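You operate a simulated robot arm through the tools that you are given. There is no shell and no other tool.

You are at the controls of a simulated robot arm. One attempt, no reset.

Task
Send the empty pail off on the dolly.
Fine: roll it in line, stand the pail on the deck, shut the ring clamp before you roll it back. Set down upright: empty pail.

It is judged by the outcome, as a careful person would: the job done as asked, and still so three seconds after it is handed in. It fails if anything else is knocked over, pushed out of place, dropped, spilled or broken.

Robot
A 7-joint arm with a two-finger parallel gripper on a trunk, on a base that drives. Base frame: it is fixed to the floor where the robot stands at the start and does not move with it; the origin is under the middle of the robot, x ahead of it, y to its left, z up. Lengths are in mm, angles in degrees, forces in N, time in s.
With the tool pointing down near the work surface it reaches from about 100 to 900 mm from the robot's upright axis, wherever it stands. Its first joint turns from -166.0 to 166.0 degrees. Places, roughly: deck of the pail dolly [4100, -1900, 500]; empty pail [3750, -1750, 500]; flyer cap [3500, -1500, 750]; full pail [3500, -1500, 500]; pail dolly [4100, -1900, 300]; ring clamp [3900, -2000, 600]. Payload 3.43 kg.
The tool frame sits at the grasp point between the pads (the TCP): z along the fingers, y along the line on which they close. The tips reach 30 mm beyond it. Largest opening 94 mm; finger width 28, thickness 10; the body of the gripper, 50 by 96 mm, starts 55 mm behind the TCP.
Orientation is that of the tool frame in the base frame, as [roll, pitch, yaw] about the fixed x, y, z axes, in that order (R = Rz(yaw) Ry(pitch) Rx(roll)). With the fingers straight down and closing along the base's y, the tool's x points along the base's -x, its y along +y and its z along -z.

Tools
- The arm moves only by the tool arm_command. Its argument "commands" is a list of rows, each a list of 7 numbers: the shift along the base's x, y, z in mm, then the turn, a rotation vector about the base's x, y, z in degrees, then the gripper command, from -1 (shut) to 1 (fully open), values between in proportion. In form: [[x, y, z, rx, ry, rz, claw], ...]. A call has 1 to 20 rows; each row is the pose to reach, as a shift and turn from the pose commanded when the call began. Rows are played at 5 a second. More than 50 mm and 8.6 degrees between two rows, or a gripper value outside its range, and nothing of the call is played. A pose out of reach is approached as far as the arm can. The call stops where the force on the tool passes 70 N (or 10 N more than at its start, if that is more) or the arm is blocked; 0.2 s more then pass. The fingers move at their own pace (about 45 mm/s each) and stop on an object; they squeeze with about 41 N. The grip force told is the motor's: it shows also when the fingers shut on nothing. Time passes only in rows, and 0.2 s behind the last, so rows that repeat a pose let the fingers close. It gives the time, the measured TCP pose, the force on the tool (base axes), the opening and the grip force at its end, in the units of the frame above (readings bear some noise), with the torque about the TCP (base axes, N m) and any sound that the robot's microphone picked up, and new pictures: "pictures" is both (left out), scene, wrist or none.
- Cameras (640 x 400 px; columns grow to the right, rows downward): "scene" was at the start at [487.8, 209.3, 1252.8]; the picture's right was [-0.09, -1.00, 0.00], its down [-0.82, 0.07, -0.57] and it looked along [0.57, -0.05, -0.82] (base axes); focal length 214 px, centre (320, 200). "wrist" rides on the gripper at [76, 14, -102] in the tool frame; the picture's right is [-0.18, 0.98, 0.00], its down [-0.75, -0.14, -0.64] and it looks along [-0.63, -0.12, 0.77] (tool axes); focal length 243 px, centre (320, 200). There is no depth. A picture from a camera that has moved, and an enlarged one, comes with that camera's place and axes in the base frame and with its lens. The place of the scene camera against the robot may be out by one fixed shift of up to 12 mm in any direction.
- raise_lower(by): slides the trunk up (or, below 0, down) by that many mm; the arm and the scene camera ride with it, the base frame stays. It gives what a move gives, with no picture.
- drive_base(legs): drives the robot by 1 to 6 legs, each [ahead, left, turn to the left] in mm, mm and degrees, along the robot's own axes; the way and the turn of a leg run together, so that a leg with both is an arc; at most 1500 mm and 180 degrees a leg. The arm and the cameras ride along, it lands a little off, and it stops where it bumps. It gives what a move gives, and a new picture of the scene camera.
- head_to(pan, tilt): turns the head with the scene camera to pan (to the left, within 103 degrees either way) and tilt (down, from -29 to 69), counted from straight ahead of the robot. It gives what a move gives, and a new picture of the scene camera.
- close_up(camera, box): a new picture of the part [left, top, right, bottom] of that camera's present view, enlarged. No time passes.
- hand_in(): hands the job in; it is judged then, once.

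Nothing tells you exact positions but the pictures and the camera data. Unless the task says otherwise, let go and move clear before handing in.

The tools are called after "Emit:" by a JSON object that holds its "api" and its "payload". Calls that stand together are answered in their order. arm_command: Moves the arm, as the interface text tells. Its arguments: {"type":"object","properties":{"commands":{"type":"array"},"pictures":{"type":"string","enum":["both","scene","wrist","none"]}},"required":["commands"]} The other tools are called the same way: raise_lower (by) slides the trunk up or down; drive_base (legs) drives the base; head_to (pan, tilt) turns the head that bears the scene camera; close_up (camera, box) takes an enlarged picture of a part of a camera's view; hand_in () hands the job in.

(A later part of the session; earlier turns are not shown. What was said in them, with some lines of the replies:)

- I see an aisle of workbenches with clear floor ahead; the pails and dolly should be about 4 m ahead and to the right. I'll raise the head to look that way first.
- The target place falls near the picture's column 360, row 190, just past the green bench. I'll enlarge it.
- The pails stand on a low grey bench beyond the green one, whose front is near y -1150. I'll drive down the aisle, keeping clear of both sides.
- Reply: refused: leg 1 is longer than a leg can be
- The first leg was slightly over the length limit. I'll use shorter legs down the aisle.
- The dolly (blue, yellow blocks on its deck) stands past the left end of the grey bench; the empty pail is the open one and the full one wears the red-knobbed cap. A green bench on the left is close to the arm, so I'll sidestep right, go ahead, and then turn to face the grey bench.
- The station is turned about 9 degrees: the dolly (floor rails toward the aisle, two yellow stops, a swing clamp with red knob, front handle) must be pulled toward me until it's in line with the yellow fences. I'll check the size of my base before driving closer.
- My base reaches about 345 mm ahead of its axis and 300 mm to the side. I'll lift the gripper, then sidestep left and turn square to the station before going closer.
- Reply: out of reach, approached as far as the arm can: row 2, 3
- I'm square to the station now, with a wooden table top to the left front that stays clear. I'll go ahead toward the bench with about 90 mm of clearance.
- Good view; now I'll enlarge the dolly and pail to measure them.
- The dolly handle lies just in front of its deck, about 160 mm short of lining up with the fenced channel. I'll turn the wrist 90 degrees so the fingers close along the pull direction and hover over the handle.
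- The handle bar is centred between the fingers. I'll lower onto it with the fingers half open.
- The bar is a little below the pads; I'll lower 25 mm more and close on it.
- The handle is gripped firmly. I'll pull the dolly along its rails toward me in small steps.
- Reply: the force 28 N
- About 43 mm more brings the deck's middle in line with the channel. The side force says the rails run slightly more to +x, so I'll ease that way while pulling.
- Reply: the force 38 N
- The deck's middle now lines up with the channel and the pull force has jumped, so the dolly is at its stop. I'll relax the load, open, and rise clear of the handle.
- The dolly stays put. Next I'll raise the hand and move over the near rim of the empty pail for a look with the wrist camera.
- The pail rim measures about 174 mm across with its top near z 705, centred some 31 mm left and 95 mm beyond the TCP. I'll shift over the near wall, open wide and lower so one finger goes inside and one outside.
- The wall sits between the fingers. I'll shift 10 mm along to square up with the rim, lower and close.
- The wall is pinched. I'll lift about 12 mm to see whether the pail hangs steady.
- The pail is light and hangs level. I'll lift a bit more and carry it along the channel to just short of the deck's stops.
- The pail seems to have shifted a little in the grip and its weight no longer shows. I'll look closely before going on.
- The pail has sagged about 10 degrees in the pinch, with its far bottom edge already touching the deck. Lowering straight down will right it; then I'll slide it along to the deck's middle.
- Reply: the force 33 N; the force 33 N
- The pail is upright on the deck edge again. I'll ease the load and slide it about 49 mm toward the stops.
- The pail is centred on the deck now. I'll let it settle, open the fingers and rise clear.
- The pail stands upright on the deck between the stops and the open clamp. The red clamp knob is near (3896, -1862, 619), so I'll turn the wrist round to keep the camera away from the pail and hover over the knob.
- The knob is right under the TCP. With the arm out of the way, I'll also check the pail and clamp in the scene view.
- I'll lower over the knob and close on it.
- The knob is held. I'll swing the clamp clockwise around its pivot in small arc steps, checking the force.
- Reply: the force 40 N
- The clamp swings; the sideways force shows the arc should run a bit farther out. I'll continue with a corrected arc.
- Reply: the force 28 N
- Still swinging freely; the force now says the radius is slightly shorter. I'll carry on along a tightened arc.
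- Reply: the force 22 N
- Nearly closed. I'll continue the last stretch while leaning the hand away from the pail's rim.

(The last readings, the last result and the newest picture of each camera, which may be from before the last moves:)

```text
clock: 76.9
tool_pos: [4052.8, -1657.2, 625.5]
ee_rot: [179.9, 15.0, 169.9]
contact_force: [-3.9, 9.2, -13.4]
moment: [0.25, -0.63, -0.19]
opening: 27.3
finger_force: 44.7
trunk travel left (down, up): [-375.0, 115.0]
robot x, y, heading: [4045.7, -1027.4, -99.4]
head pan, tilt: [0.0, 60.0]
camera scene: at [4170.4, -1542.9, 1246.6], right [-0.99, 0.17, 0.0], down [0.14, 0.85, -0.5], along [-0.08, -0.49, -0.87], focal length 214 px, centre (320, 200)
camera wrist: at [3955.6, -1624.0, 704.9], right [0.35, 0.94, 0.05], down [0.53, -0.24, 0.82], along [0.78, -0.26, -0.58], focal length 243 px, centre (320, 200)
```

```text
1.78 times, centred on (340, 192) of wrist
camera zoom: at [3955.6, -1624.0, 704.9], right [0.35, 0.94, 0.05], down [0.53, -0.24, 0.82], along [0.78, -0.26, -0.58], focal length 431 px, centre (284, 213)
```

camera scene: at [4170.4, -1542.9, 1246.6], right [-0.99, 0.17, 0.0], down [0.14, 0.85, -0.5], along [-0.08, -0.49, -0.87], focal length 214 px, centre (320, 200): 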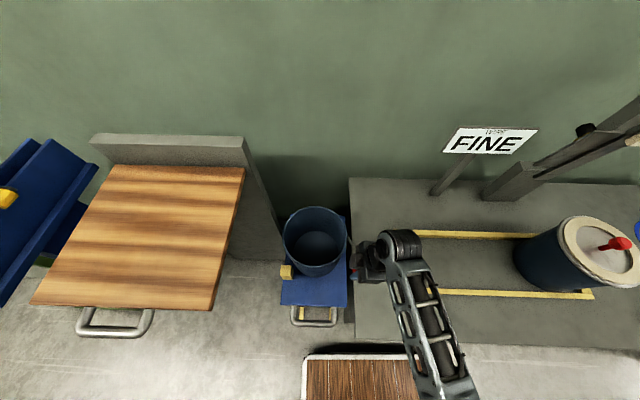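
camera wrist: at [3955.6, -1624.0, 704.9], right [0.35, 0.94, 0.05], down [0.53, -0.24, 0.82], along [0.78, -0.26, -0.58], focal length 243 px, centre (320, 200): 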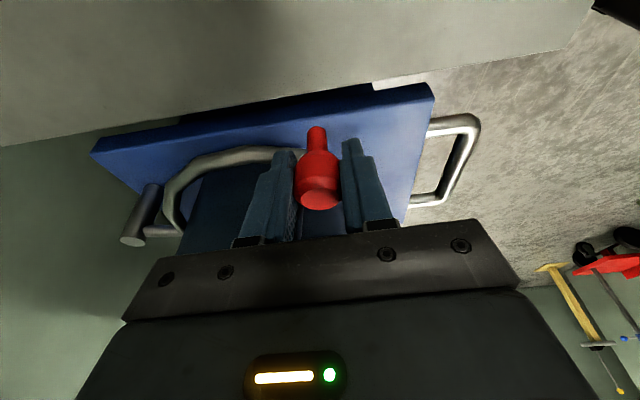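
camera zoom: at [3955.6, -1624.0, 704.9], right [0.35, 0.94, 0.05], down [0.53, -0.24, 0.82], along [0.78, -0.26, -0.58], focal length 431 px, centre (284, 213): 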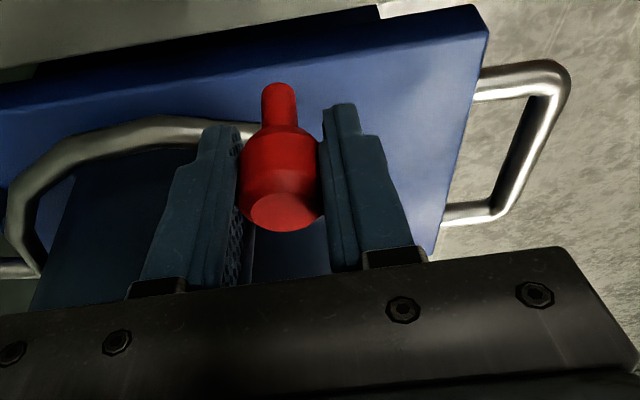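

The dolly has crept back about 10 mm under my push; I'll draw it forward to its stop again while swinging the clamp further.

Emit:
{"api": "arm_command", "payload": {"commands": [[2, 4, 0, 0, 0, 0, -1], [4, 8, 0, 0, 0, 0, -1], [9, 10, 0, 0, 0, 0, -1], [14, 11, 0, 0, 0, 0, -1], [19, 11.5, 0, 0, 0, 0, -1], [24, 11.5, 0, 0, 0, 0, -1]]}}

Emit:
{"api": "close_up", "payload": {"camera": "scene", "box": [270, 180, 430, 340]}}

```text
clock: 78.3
tool_pos: [4075.8, -1645.8, 628.3]
ee_rot: [-179.8, 15.1, 170.0]
contact_force: [0.3, -4.0, -7.4]
moment: [0.15, 0.13, -0.14]
opening: 27.2
finger_force: 44.8
trunk travel left (down, up): [-375.0, 115.0]
robot x, y, heading: [4047.8, -1024.9, -99.3]
head pan, tilt: [0.0, 60.0]
camera scene: at [4170.5, -1543.0, 1246.9], right [-0.99, 0.17, 0.0], down [0.14, 0.85, -0.5], along [-0.08, -0.49, -0.87], focal length 214 px, centre (320, 200)
camera wrist: at [3979.3, -1612.5, 706.0], right [0.35, 0.94, 0.04], down [0.53, -0.23, 0.82], along [0.78, -0.26, -0.58], focal length 243 px, centre (320, 200)
```

scene: 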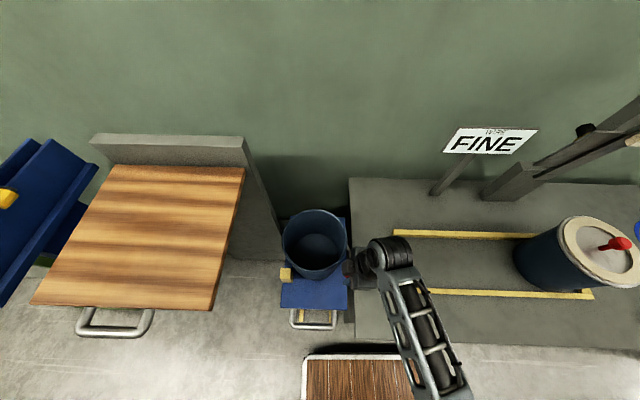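
wrist: 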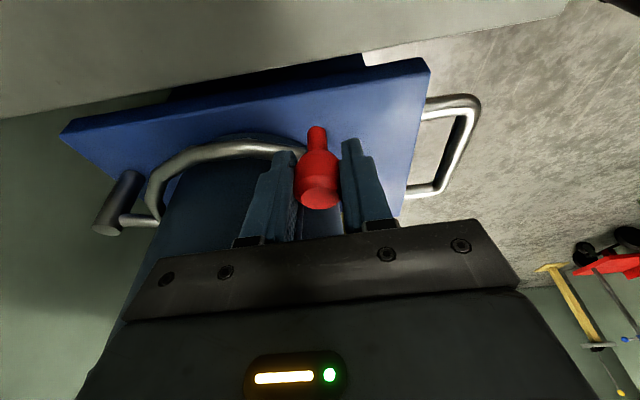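

```text
2.50 times, centred on (350, 260) of scene
camera zoom: at [4170.5, -1543.0, 1246.9], right [-0.99, 0.17, 0.0], down [0.14, 0.85, -0.5], along [-0.08, -0.49, -0.87], focal length 536 px, centre (245, 50)
```

zoom: 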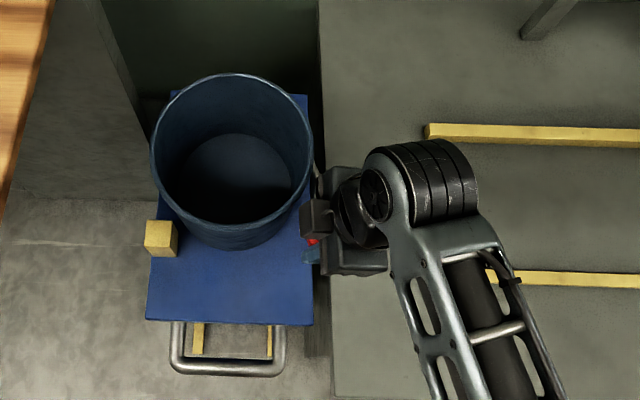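

The clamp arm is nearly against the pail but my hand is close to the rim, so I'll release, rise, and come back with closed fingers behind the knob to push it the last bit.

Emit:
{"api": "arm_command", "payload": {"commands": [[0, 0, 0, 0, 0, 0, 0.1], [0, 0, 0, 0, 0, 0, 0.1], [0, 0, 0, 0, 0, 0, 0.1], [-7, 1, 27, 0, 0, 0, 0.1], [-14, 2.5, 55, 0, 0, 0, 0.1], [-32, 5.5, 55, 0, 0, 0, -1], [-50, 8.5, 55, 0, 0, 0, -1], [-50, 8.5, 55, 0, 0, 0, -1], [-50, 8.5, 55, 0, 0, 0, -1]]}}

Emit:
{"api": "close_up", "payload": {"camera": "scene", "box": [270, 180, 430, 340]}}

Emit:
{"api": "close_up", "payload": {"camera": "wrist", "box": [120, 0, 520, 250]}}

```text
clock: 80.3
tool_pos: [4026.6, -1636.7, 682.7]
ee_rot: [-179.9, 15.0, 170.1]
contact_force: [-0.7, -0.2, -0.7]
moment: [-0.01, 0.0, 0.01]
opening: 0.0
finger_force: 32.0
trunk travel left (down, up): [-375.0, 115.0]
robot x, y, heading: [4044.0, -1025.2, -99.3]
head pan, tilt: [0.0, 60.0]
camera scene: at [4170.5, -1542.8, 1246.8], right [-0.99, 0.17, 0.0], down [0.14, 0.85, -0.5], along [-0.08, -0.49, -0.87], focal length 214 px, centre (320, 200)
camera wrist: at [3929.3, -1602.9, 761.3], right [0.35, 0.94, 0.05], down [0.53, -0.23, 0.82], along [0.78, -0.26, -0.58], focal length 243 px, centre (320, 200)
```

scene: 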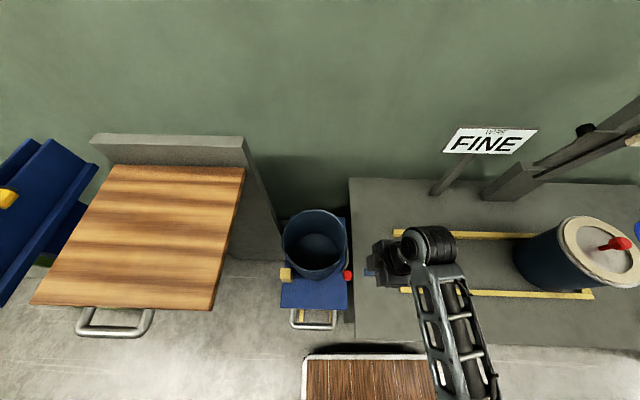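
wrist: 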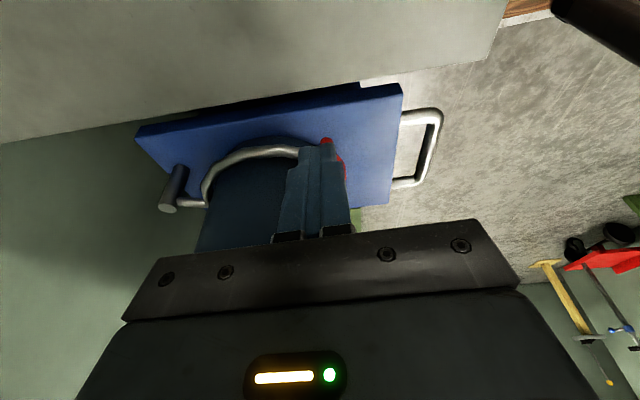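

```text
2.50 times, centred on (350, 260) of scene
camera zoom: at [4170.5, -1542.8, 1246.8], right [-0.99, 0.17, 0.0], down [0.14, 0.85, -0.5], along [-0.08, -0.49, -0.87], focal length 536 px, centre (245, 50)
```

zoom: 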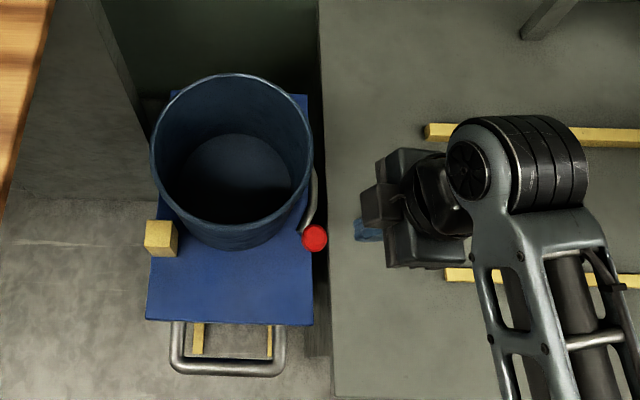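

```text
1.60 times, centred on (320, 125) of wrist
camera zoom: at [3929.3, -1602.9, 761.3], right [0.35, 0.94, 0.05], down [0.53, -0.23, 0.82], along [0.78, -0.26, -0.58], focal length 388 px, centre (320, 320)
```

zoom: 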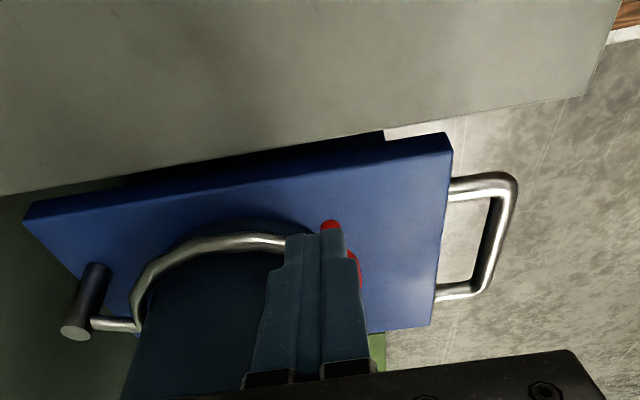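

The arm hugs the pail now with the knob free. I'll lower the closed fingers behind the knob and push gently until it meets resistance.

Emit:
{"api": "arm_command", "payload": {"commands": [[1, -5, -20, 0, 0, 0, -1], [3, -9, -40, 0, 0, 0, -1], [3, -9, -55, 0, 0, 0, -1], [10, -9, -55, 0, 0, 0, -1], [17, -9, -55, 0, 0, 0, -1], [22, -9, -55, 0, 0, 0, -1], [26, -9, -55, 0, 0, 0, -1], [30, -9, -55, 0, 0, 0, -1]]}}

Emit:
{"api": "close_up", "payload": {"camera": "scene", "box": [270, 180, 430, 340]}}

```text
clock: 82.1
tool_pos: [4054.8, -1647.5, 626.7]
ee_rot: [-179.8, 15.1, 170.0]
contact_force: [0.2, 0.0, 0.4]
moment: [0.03, 0.0, 0.01]
opening: 0.1
finger_force: 33.1
trunk travel left (down, up): [-375.0, 115.0]
robot x, y, heading: [4046.8, -1028.0, -99.7]
head pan, tilt: [0.0, 60.0]
camera scene: at [4170.5, -1542.8, 1246.8], right [-0.99, 0.17, 0.0], down [0.14, 0.85, -0.5], along [-0.08, -0.49, -0.87], focal length 214 px, centre (320, 200)
camera wrist: at [3958.2, -1613.6, 705.1], right [0.35, 0.94, 0.04], down [0.53, -0.23, 0.82], along [0.77, -0.26, -0.58], focal length 243 px, centre (320, 200)
```

scene: 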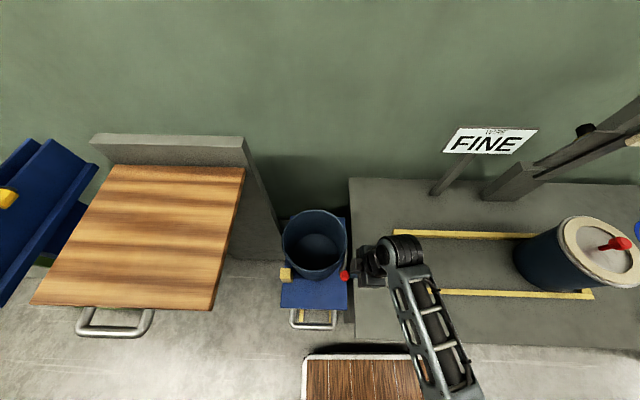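
wrist: 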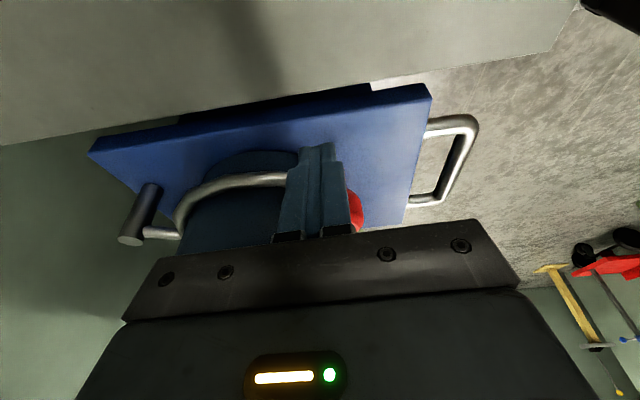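

```text
2.50 times, centred on (350, 260) of scene
camera zoom: at [4170.5, -1542.8, 1246.8], right [-0.99, 0.17, 0.0], down [0.14, 0.85, -0.5], along [-0.08, -0.49, -0.87], focal length 536 px, centre (245, 50)
```

zoom: 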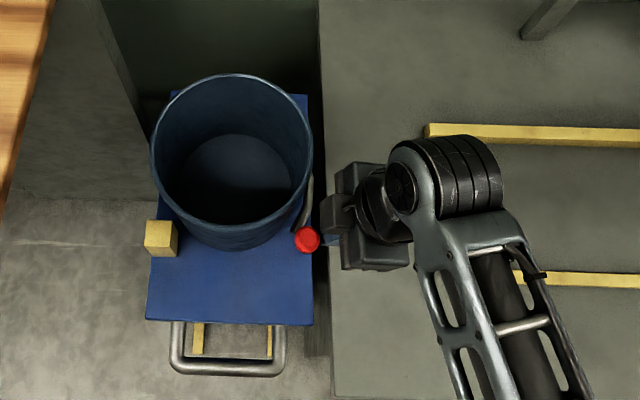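

Emit:
{"api": "arm_command", "payload": {"commands": [[4, 0, 0, 0, 0, 0, -1], [8, 0, 0, 0, 0, 0, -1], [12, -0.5, 0, 0, 0, 0, -1], [16, -1, 0, 0, 0, 0, -1]]}}

Emit:
{"api": "close_up", "payload": {"camera": "scene", "box": [270, 180, 430, 340]}}

```text
clock: 83.2
tool_pos: [4058.8, -1647.5, 625.5]
ee_rot: [-179.8, 14.0, 169.0]
contact_force: [-15.9, 2.0, 2.6]
moment: [0.02, 0.16, 0.03]
opening: 0.0
finger_force: 33.1
trunk travel left (down, up): [-375.0, 115.0]
robot x, y, heading: [4044.1, -1026.5, -99.8]
head pan, tilt: [0.0, 60.0]
stopped in row 4: the force on the tool passed its limit at 71 N (the readings are from after the stop); the commanded pose is now the measured one
camera scene: at [4168.6, -1542.7, 1246.8], right [-0.99, 0.17, 0.0], down [0.14, 0.85, -0.5], along [-0.08, -0.49, -0.87], focal length 214 px, centre (320, 200)
camera wrist: at [3963.4, -1612.2, 705.9], right [0.36, 0.93, 0.04], down [0.54, -0.25, 0.81], along [0.76, -0.27, -0.59], focal length 243 px, centre (320, 200)
```

scene: 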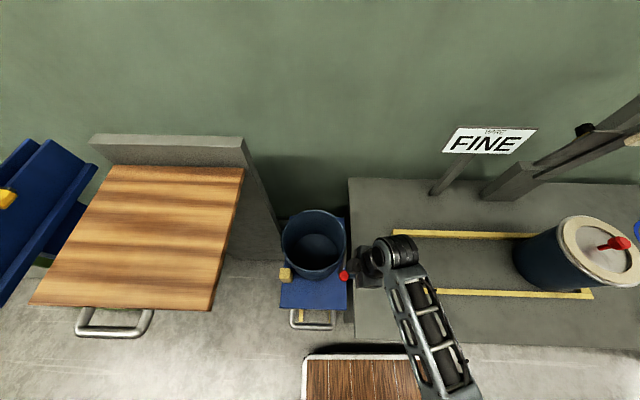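
wrist: 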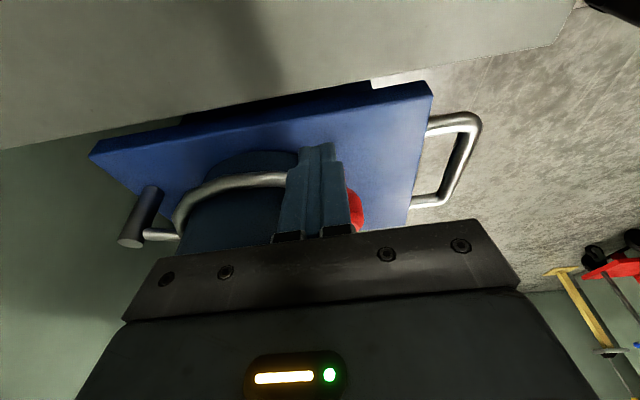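

```text
2.50 times, centred on (350, 260) of scene
camera zoom: at [4168.6, -1542.7, 1246.8], right [-0.99, 0.17, 0.0], down [0.14, 0.85, -0.5], along [-0.08, -0.49, -0.87], focal length 536 px, centre (245, 50)
```

zoom: 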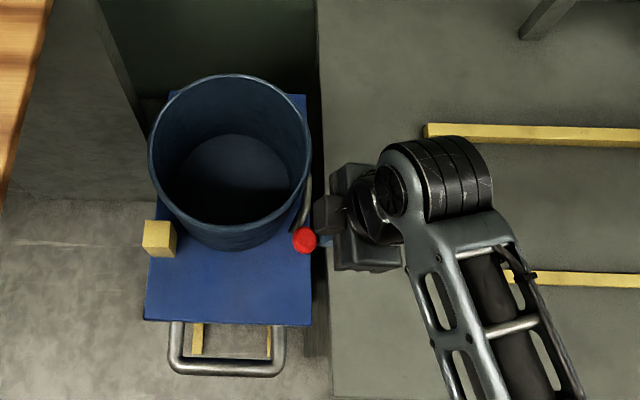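

It met a firm stop, so the clamp is shut around the pail. I'll back off, rise and check.

Emit:
{"api": "arm_command", "payload": {"commands": [[-8, 1, 0, 0, 0, 0, -1], [-18, 3, 5, 0, 0, 0, -1], [-30, 5, 40, 0, 0, 0, -1], [-42, 7, 85, 0, 0, 0, -1], [-60, 10, 120, 0, 4, 0, -1], [-80, 14, 140, 0, 8, 0, 0]]}}

Emit:
{"api": "close_up", "payload": {"camera": "scene", "box": [270, 180, 430, 340]}}

Emit:
{"api": "close_up", "payload": {"camera": "wrist", "box": [100, 0, 500, 250]}}

```text
clock: 84.6
tool_pos: [3982.0, -1632.4, 764.4]
ee_rot: [-178.3, 6.3, 169.6]
contact_force: [0.0, 0.6, -0.3]
moment: [-0.02, 0.0, -0.04]
opening: 32.6
finger_force: 0.1
trunk travel left (down, up): [-375.0, 115.0]
robot x, y, heading: [4045.5, -1025.4, -99.6]
head pan, tilt: [0.0, 60.0]
camera scene: at [4169.4, -1542.8, 1246.8], right [-0.99, 0.17, 0.0], down [0.14, 0.85, -0.5], along [-0.08, -0.49, -0.87], focal length 214 px, centre (320, 200)
camera wrist: at [3898.2, -1598.1, 857.3], right [0.36, 0.93, -0.01], down [0.64, -0.25, 0.72], along [0.67, -0.27, -0.69], focal length 243 px, centre (320, 200)
```

scene: 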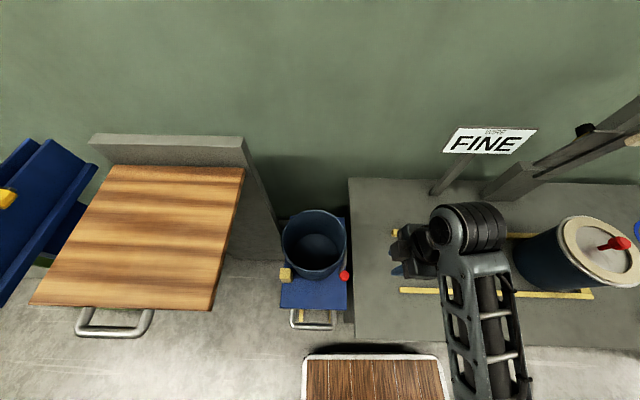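
wrist: 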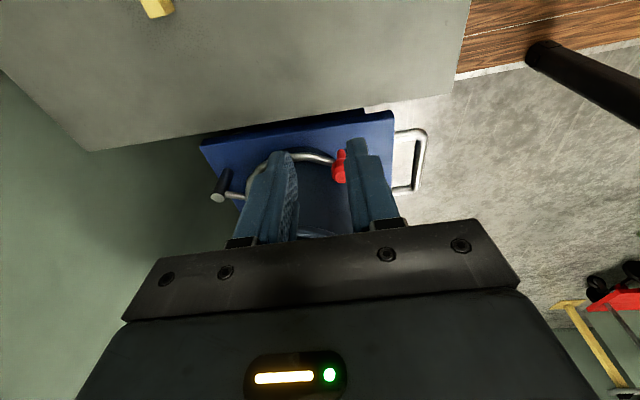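

```text
2.50 times, centred on (350, 260) of scene
camera zoom: at [4169.4, -1542.8, 1246.8], right [-0.99, 0.17, 0.0], down [0.14, 0.85, -0.5], along [-0.08, -0.49, -0.87], focal length 536 px, centre (245, 50)
```

zoom: 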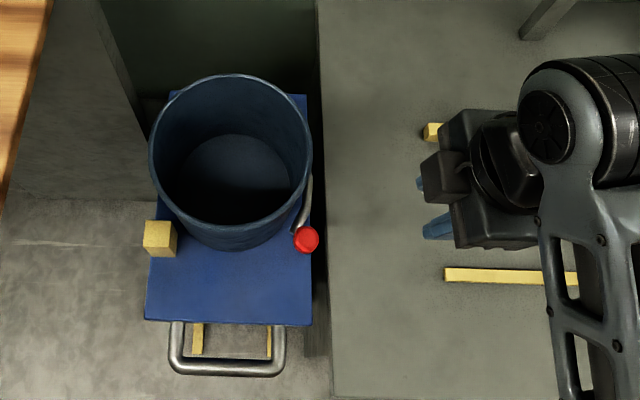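

```text
1.60 times, centred on (300, 125) of wrist
camera zoom: at [3898.2, -1598.1, 857.3], right [0.36, 0.93, -0.01], down [0.64, -0.25, 0.72], along [0.67, -0.27, -0.69], focal length 388 px, centre (352, 320)
```

zoom: 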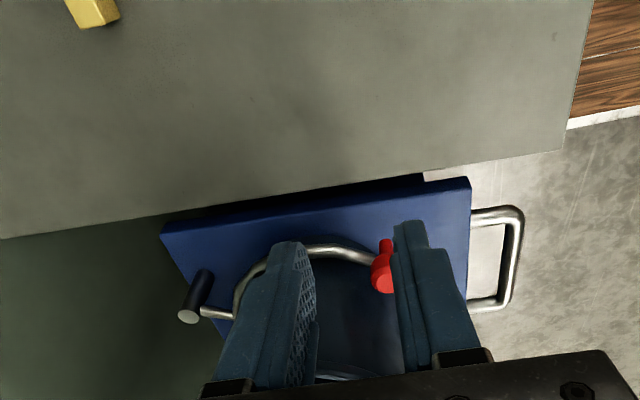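

The clamp is closed round the pail and stays so. Next I'll square the hand up and go over the dolly's handle to roll it back.

Emit:
{"api": "arm_command", "payload": {"commands": [[10, 35, 0, 1, 2, 0, 0], [40, 65, 0, 2, 4, 0, 0], [80, 80, 0, 2.8, 5.9, 0, 0], [120, 88, 0, 2.8, 5.9, 0, 0], [160, 92, 0, 2.8, 5.9, 0, 0], [190, 93, -20, 2.8, 5.9, 0, 0], [205, 93, -60, 2.8, 5.9, 0, 0.1], [205, 93, -100, 2.8, 5.9, 0, 0.1], [205, 93, -140, 2.8, 5.9, 0, 0.1]]}}

```text
clock: 86.6
tool_pos: [4183.3, -1540.4, 624.6]
ee_rot: [180.0, 0.0, 169.4]
contact_force: [0.5, -0.2, 0.9]
moment: [-0.03, -0.01, -0.01]
opening: 51.4
finger_force: 0.1
trunk travel left (down, up): [-375.0, 115.0]
robot x, y, heading: [4044.6, -1023.8, -99.3]
head pan, tilt: [0.0, 60.0]
camera scene: at [4169.4, -1542.7, 1246.9], right [-0.99, 0.17, 0.0], down [0.14, 0.85, -0.5], along [-0.08, -0.49, -0.87], focal length 214 px, centre (320, 200)
camera wrist: at [4110.0, -1510.4, 726.2], right [0.36, 0.93, 0.0], down [0.71, -0.28, 0.64], along [0.6, -0.23, -0.77], focal length 243 px, centre (320, 200)
```

scene: 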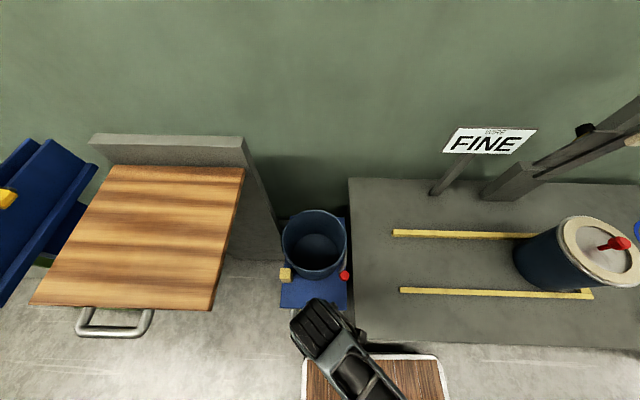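
wrist: 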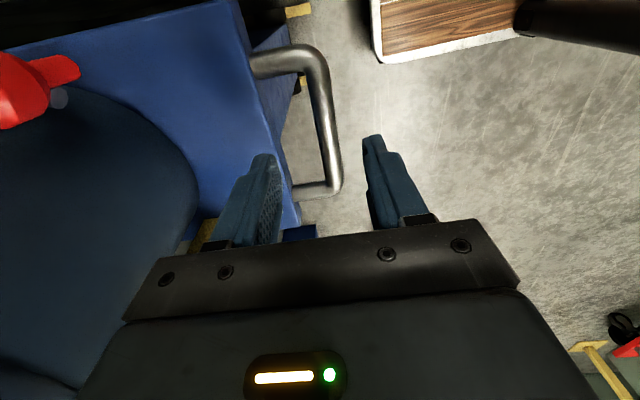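

The bar is centred under the fingers again. I'll lower and grip it.

Emit:
{"api": "arm_command", "payload": {"commands": [[0, 2, -40, 0, 0, 0, 0.1], [0, 3, -80, 0, 0, 0, 0.1], [0, 3, -110, 0, 0, 0, 0.1], [0, 3, -127, 0, 0, 0, 0.1], [0, 3, -127, 0, 0, 0, -1], [0, 3, -127, 0, 0, 0, -1], [0, 3, -127, 0, 0, 0, -1], [0, 3, -127, 0, 0, 0, -1]]}}

```text
clock: 88.4
tool_pos: [4184.9, -1537.8, 499.8]
ee_rot: [179.9, 0.1, 169.4]
contact_force: [-0.3, -9.2, -8.3]
moment: [0.16, -0.25, -0.26]
opening: 22.4
finger_force: 45.6
trunk travel left (down, up): [-375.0, 115.0]
robot x, y, heading: [4044.1, -1027.3, -99.6]
head pan, tilt: [0.0, 60.0]
camera scene: at [4169.4, -1543.1, 1246.6], right [-0.99, 0.17, 0.0], down [0.14, 0.85, -0.5], along [-0.08, -0.49, -0.87], focal length 214 px, centre (320, 200)
camera wrist: at [4111.3, -1507.4, 602.3], right [0.36, 0.93, 0.0], down [0.71, -0.28, 0.64], along [0.6, -0.23, -0.77], focal length 243 px, centre (320, 200)
```

scene: 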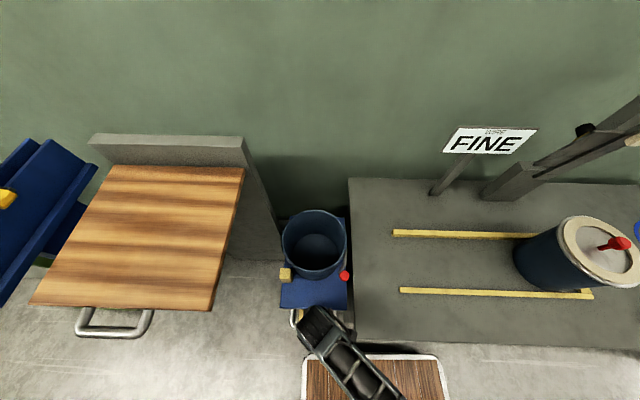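
wrist: 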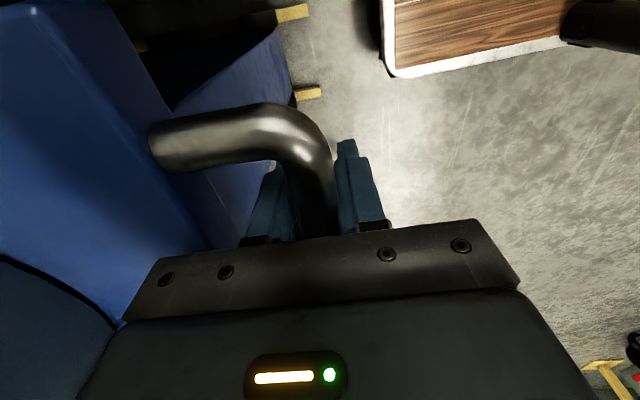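

Handle held. I'll roll the dolly back slowly along its rails to where it stood.

Emit:
{"api": "arm_command", "payload": {"commands": [[-0.7, -4, 0, 0, 0, 0, -1], [-1.8, -10, 0, 0, 0, 0, -1], [-3.2, -18, 0, 0, 0, 0, -1], [-4.7, -26, 0, 0, 0, 0, -1], [-6.1, -34, 0, 0, 0, 0, -1], [-7.5, -42, 0, 0, 0, 0, -1], [-9, -50, 0, 0, 0, 0, -1], [-10.4, -58, 0, 0, 0, 0, -1], [-11.8, -66, 0, 0, 0, 0, -1], [-13.2, -74, 0, 0, 0, 0, -1]]}}

```text
clock: 90.6
tool_pos: [4170.8, -1611.5, 498.9]
ee_rot: [180.0, 0.0, 169.3]
contact_force: [-32.4, 10.7, 8.3]
moment: [-0.21, -0.77, -0.08]
opening: 22.3
finger_force: 44.9
trunk travel left (down, up): [-375.0, 115.0]
robot x, y, heading: [4041.9, -1020.0, -99.6]
head pan, tilt: [0.0, 60.0]
camera scene: at [4168.8, -1542.5, 1246.9], right [-0.99, 0.17, 0.0], down [0.14, 0.85, -0.5], along [-0.08, -0.49, -0.87], focal length 214 px, centre (320, 200)
camera wrist: at [4099.0, -1580.9, 599.8], right [0.36, 0.93, 0.0], down [0.71, -0.28, 0.64], along [0.6, -0.23, -0.77], focal length 243 px, centre (320, 200)
```

scene: 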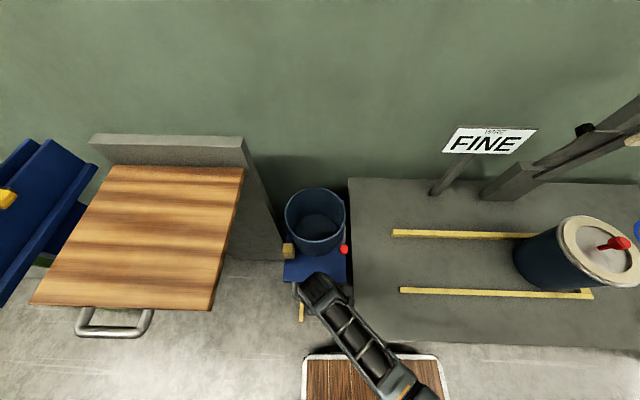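
wrist: 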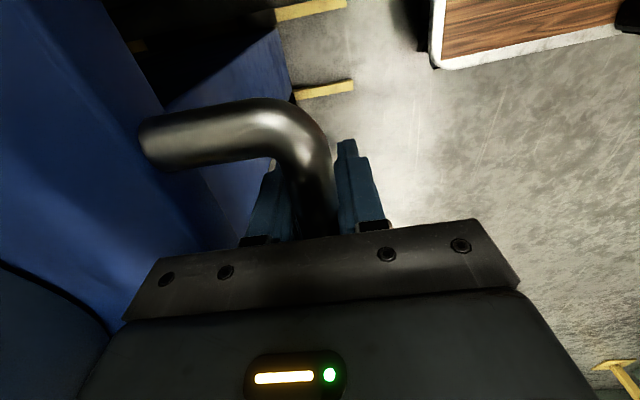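

Emit:
{"api": "arm_command", "payload": {"commands": [[-3, -4, 0, 0, 0, 0, -1], [-5.5, -12, 0, 0, 0, 0, -1], [-7, -20, 0, 0, 0, 0, -1], [-8.5, -28, 0, 0, 0, 0, -1], [-10, -36, 0, 0, 0, 0, -1], [-11.5, -44, 0, 0, 0, 0, -1], [-13, -52, 0, 0, 0, 0, -1], [-14.5, -59, 0, 0, 0, 0, -1], [-15.5, -64, 0, 0, 0, 0, -1], [-15.5, -64, 0, 0, 0, 0, -1]]}}

Emit:
{"api": "close_up", "payload": {"camera": "scene", "box": [260, 165, 420, 325]}}

```text
clock: 92.8
tool_pos: [4158.1, -1674.3, 500.0]
ee_rot: [179.9, 0.1, 169.4]
contact_force: [26.1, 5.3, -21.5]
moment: [-0.28, 0.21, -0.42]
opening: 22.1
finger_force: 44.4
trunk travel left (down, up): [-375.0, 115.0]
robot x, y, heading: [4042.7, -1023.4, -99.5]
head pan, tilt: [0.0, 60.0]
camera scene: at [4169.9, -1543.1, 1246.7], right [-0.99, 0.17, 0.0], down [0.14, 0.85, -0.5], along [-0.08, -0.49, -0.87], focal length 214 px, centre (320, 200)
camera wrist: at [4084.5, -1645.1, 602.2], right [0.36, 0.93, 0.0], down [0.71, -0.28, 0.64], along [0.6, -0.23, -0.77], focal length 243 px, centre (320, 200)
```

scene: 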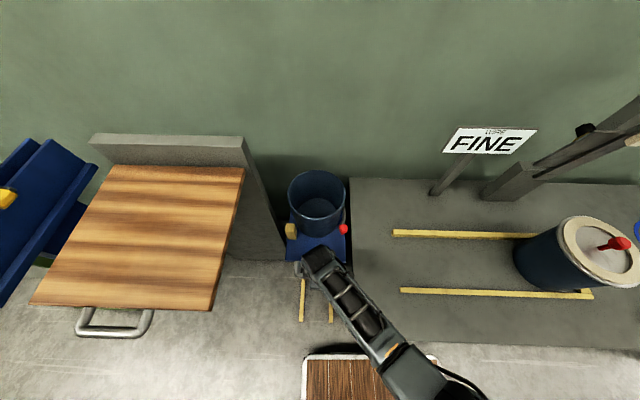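
wrist: 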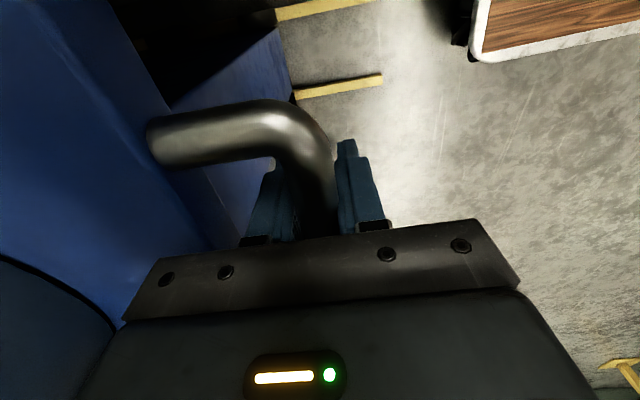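

```text
2.50 times, centred on (340, 245) of scene
camera zoom: at [4169.9, -1543.1, 1246.7], right [-0.99, 0.17, 0.0], down [0.14, 0.85, -0.5], along [-0.08, -0.49, -0.87], focal length 536 px, centre (270, 88)
```

zoom: 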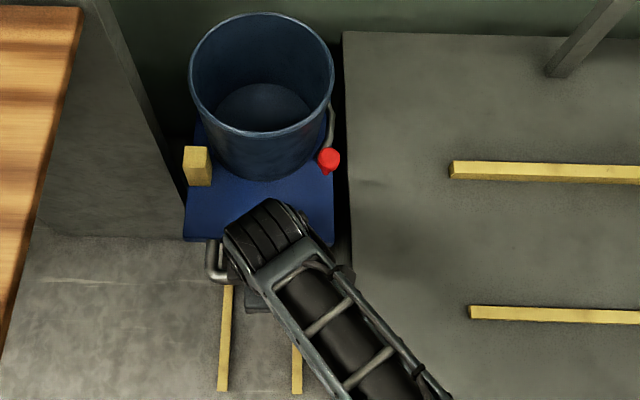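

The dolly is back to about where it stood. I'll relieve the side load and nudge it a few millimetres more to feel for its end stop.

Emit:
{"api": "arm_command", "payload": {"commands": [[4, -1, 0, 0, 0, 0, -1], [4, -4, 0, 0, 0, 0, -1], [4, -6, 0, 0, 0, 0, -1], [4, -6, 0, 0, 0, 0, -1]], "pictures": "none"}}

```text
clock: 93.8
tool_pos: [4160.0, -1674.8, 497.1]
ee_rot: [179.4, -0.4, 169.4]
contact_force: [-17.1, 55.5, 25.6]
moment: [-1.57, -0.53, -0.17]
opening: 22.6
finger_force: 45.0
trunk travel left (down, up): [-375.0, 115.0]
robot x, y, heading: [4043.8, -1024.4, -99.4]
head pan, tilt: [0.0, 60.0]
```

That's the end stop; the dolly is fully back. I'll relieve the push, open and rise clear.

Emit:
{"api": "arm_command", "payload": {"commands": [[-1, 3, 0, 0, 0, 0, -1], [-1, 5.5, 0, 0, 0, 0, -1], [-1, 5.5, 0, 0, 0, 0, 0.1], [-1, 5.5, 0, 0, 0, 0, 0.1], [-1, 5.5, 0, 0, 0, 0, 0.1], [-1, 5.5, 30, 0, 0, 0, 0.1], [-1, 5.5, 75, 0, 0, 0, 0.1], [-1, 20, 120, 0, 0, 0, 0.1], [-10, 60, 140, 0, 0, 0, 0.1], [-20, 100, 150, 0, 0, 0, 0.1], [-40, 140, 160, 0, 0, 0, 0.1]]}}

Emit:
{"api": "close_up", "payload": {"camera": "scene", "box": [260, 165, 420, 325]}}

```text
clock: 96.2
tool_pos: [4119.5, -1540.2, 659.3]
ee_rot: [-180.0, 0.1, 169.4]
contact_force: [-0.5, -0.5, -0.6]
moment: [0.01, -0.02, 0.02]
opening: 51.8
finger_force: 0.0
trunk travel left (down, up): [-375.0, 115.0]
robot x, y, heading: [4044.7, -1024.5, -99.6]
head pan, tilt: [0.0, 60.0]
camera scene: at [4169.6, -1543.1, 1246.7], right [-0.99, 0.17, 0.0], down [0.14, 0.85, -0.5], along [-0.08, -0.49, -0.87], focal length 214 px, centre (320, 200)
camera wrist: at [4046.7, -1510.5, 762.1], right [0.36, 0.93, 0.0], down [0.71, -0.28, 0.64], along [0.6, -0.23, -0.77], focal length 243 px, centre (320, 200)
```

scene: 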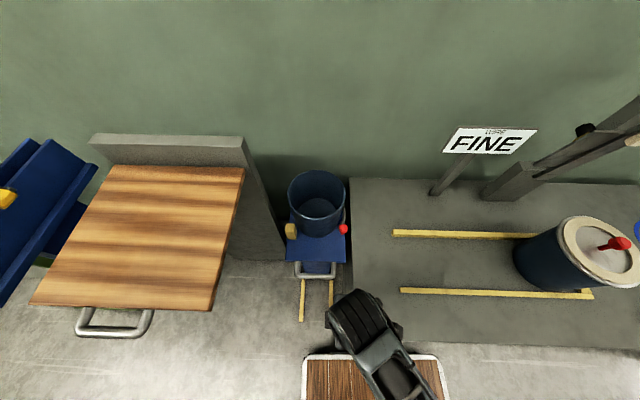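
wrist: 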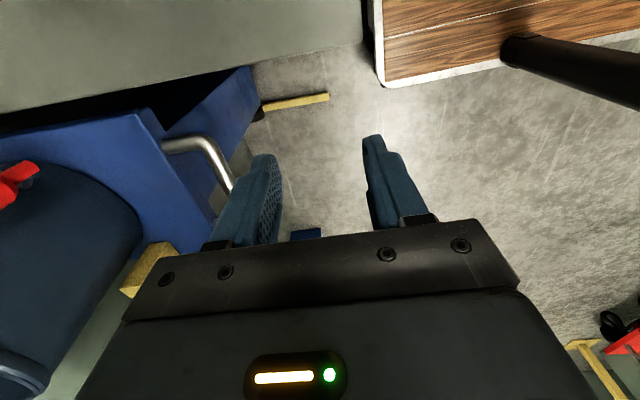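

```text
2.50 times, centred on (340, 245) of scene
camera zoom: at [4169.6, -1543.1, 1246.7], right [-0.99, 0.17, 0.0], down [0.14, 0.85, -0.5], along [-0.08, -0.49, -0.87], focal length 536 px, centre (270, 88)
```

zoom: 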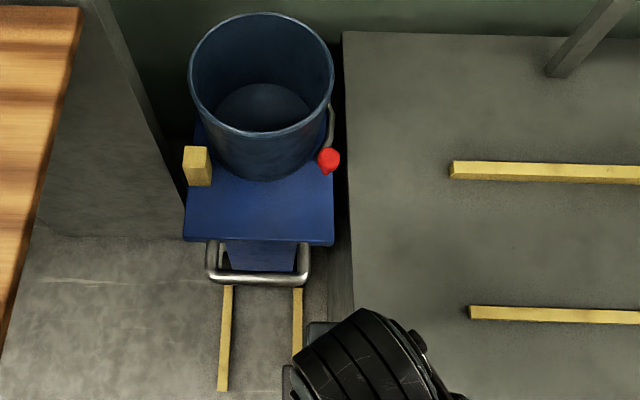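

The dolly is back at its stop, with the empty pail upright on the deck and the ring clamp shut. The full pail and everything else are where they were, and the arm is clear, so I'm handing in.

Emit:
{"api": "hand_in", "payload": {}}

```text
The job is handed in.
```

The empty pail is on its way: it stands upright on the dolly deck with the ring clamp shut, and the dolly is rolled back to its end stop. The job is handed in.

- **Rolling in line:** I pulled the dolly out to its stop, level with the fenced channel on the bench.
- **Pail:** I carried it along the channel by its rim. It sagged a little in the grip on the way, and I set it back upright as I lowered it onto the deck.
- **Clamp:** I swung it round the pail until it met a firm stop. While I was swinging it, the dolly crept back about 10 mm, so I drew it forward again before finishing the clamp.
- **Rolling back:** I pushed the dolly back only after the clamp was shut.

In the last pictures, the full pail and the rest of the bench looked as they did at the start, and the arm was clear of the dolly.
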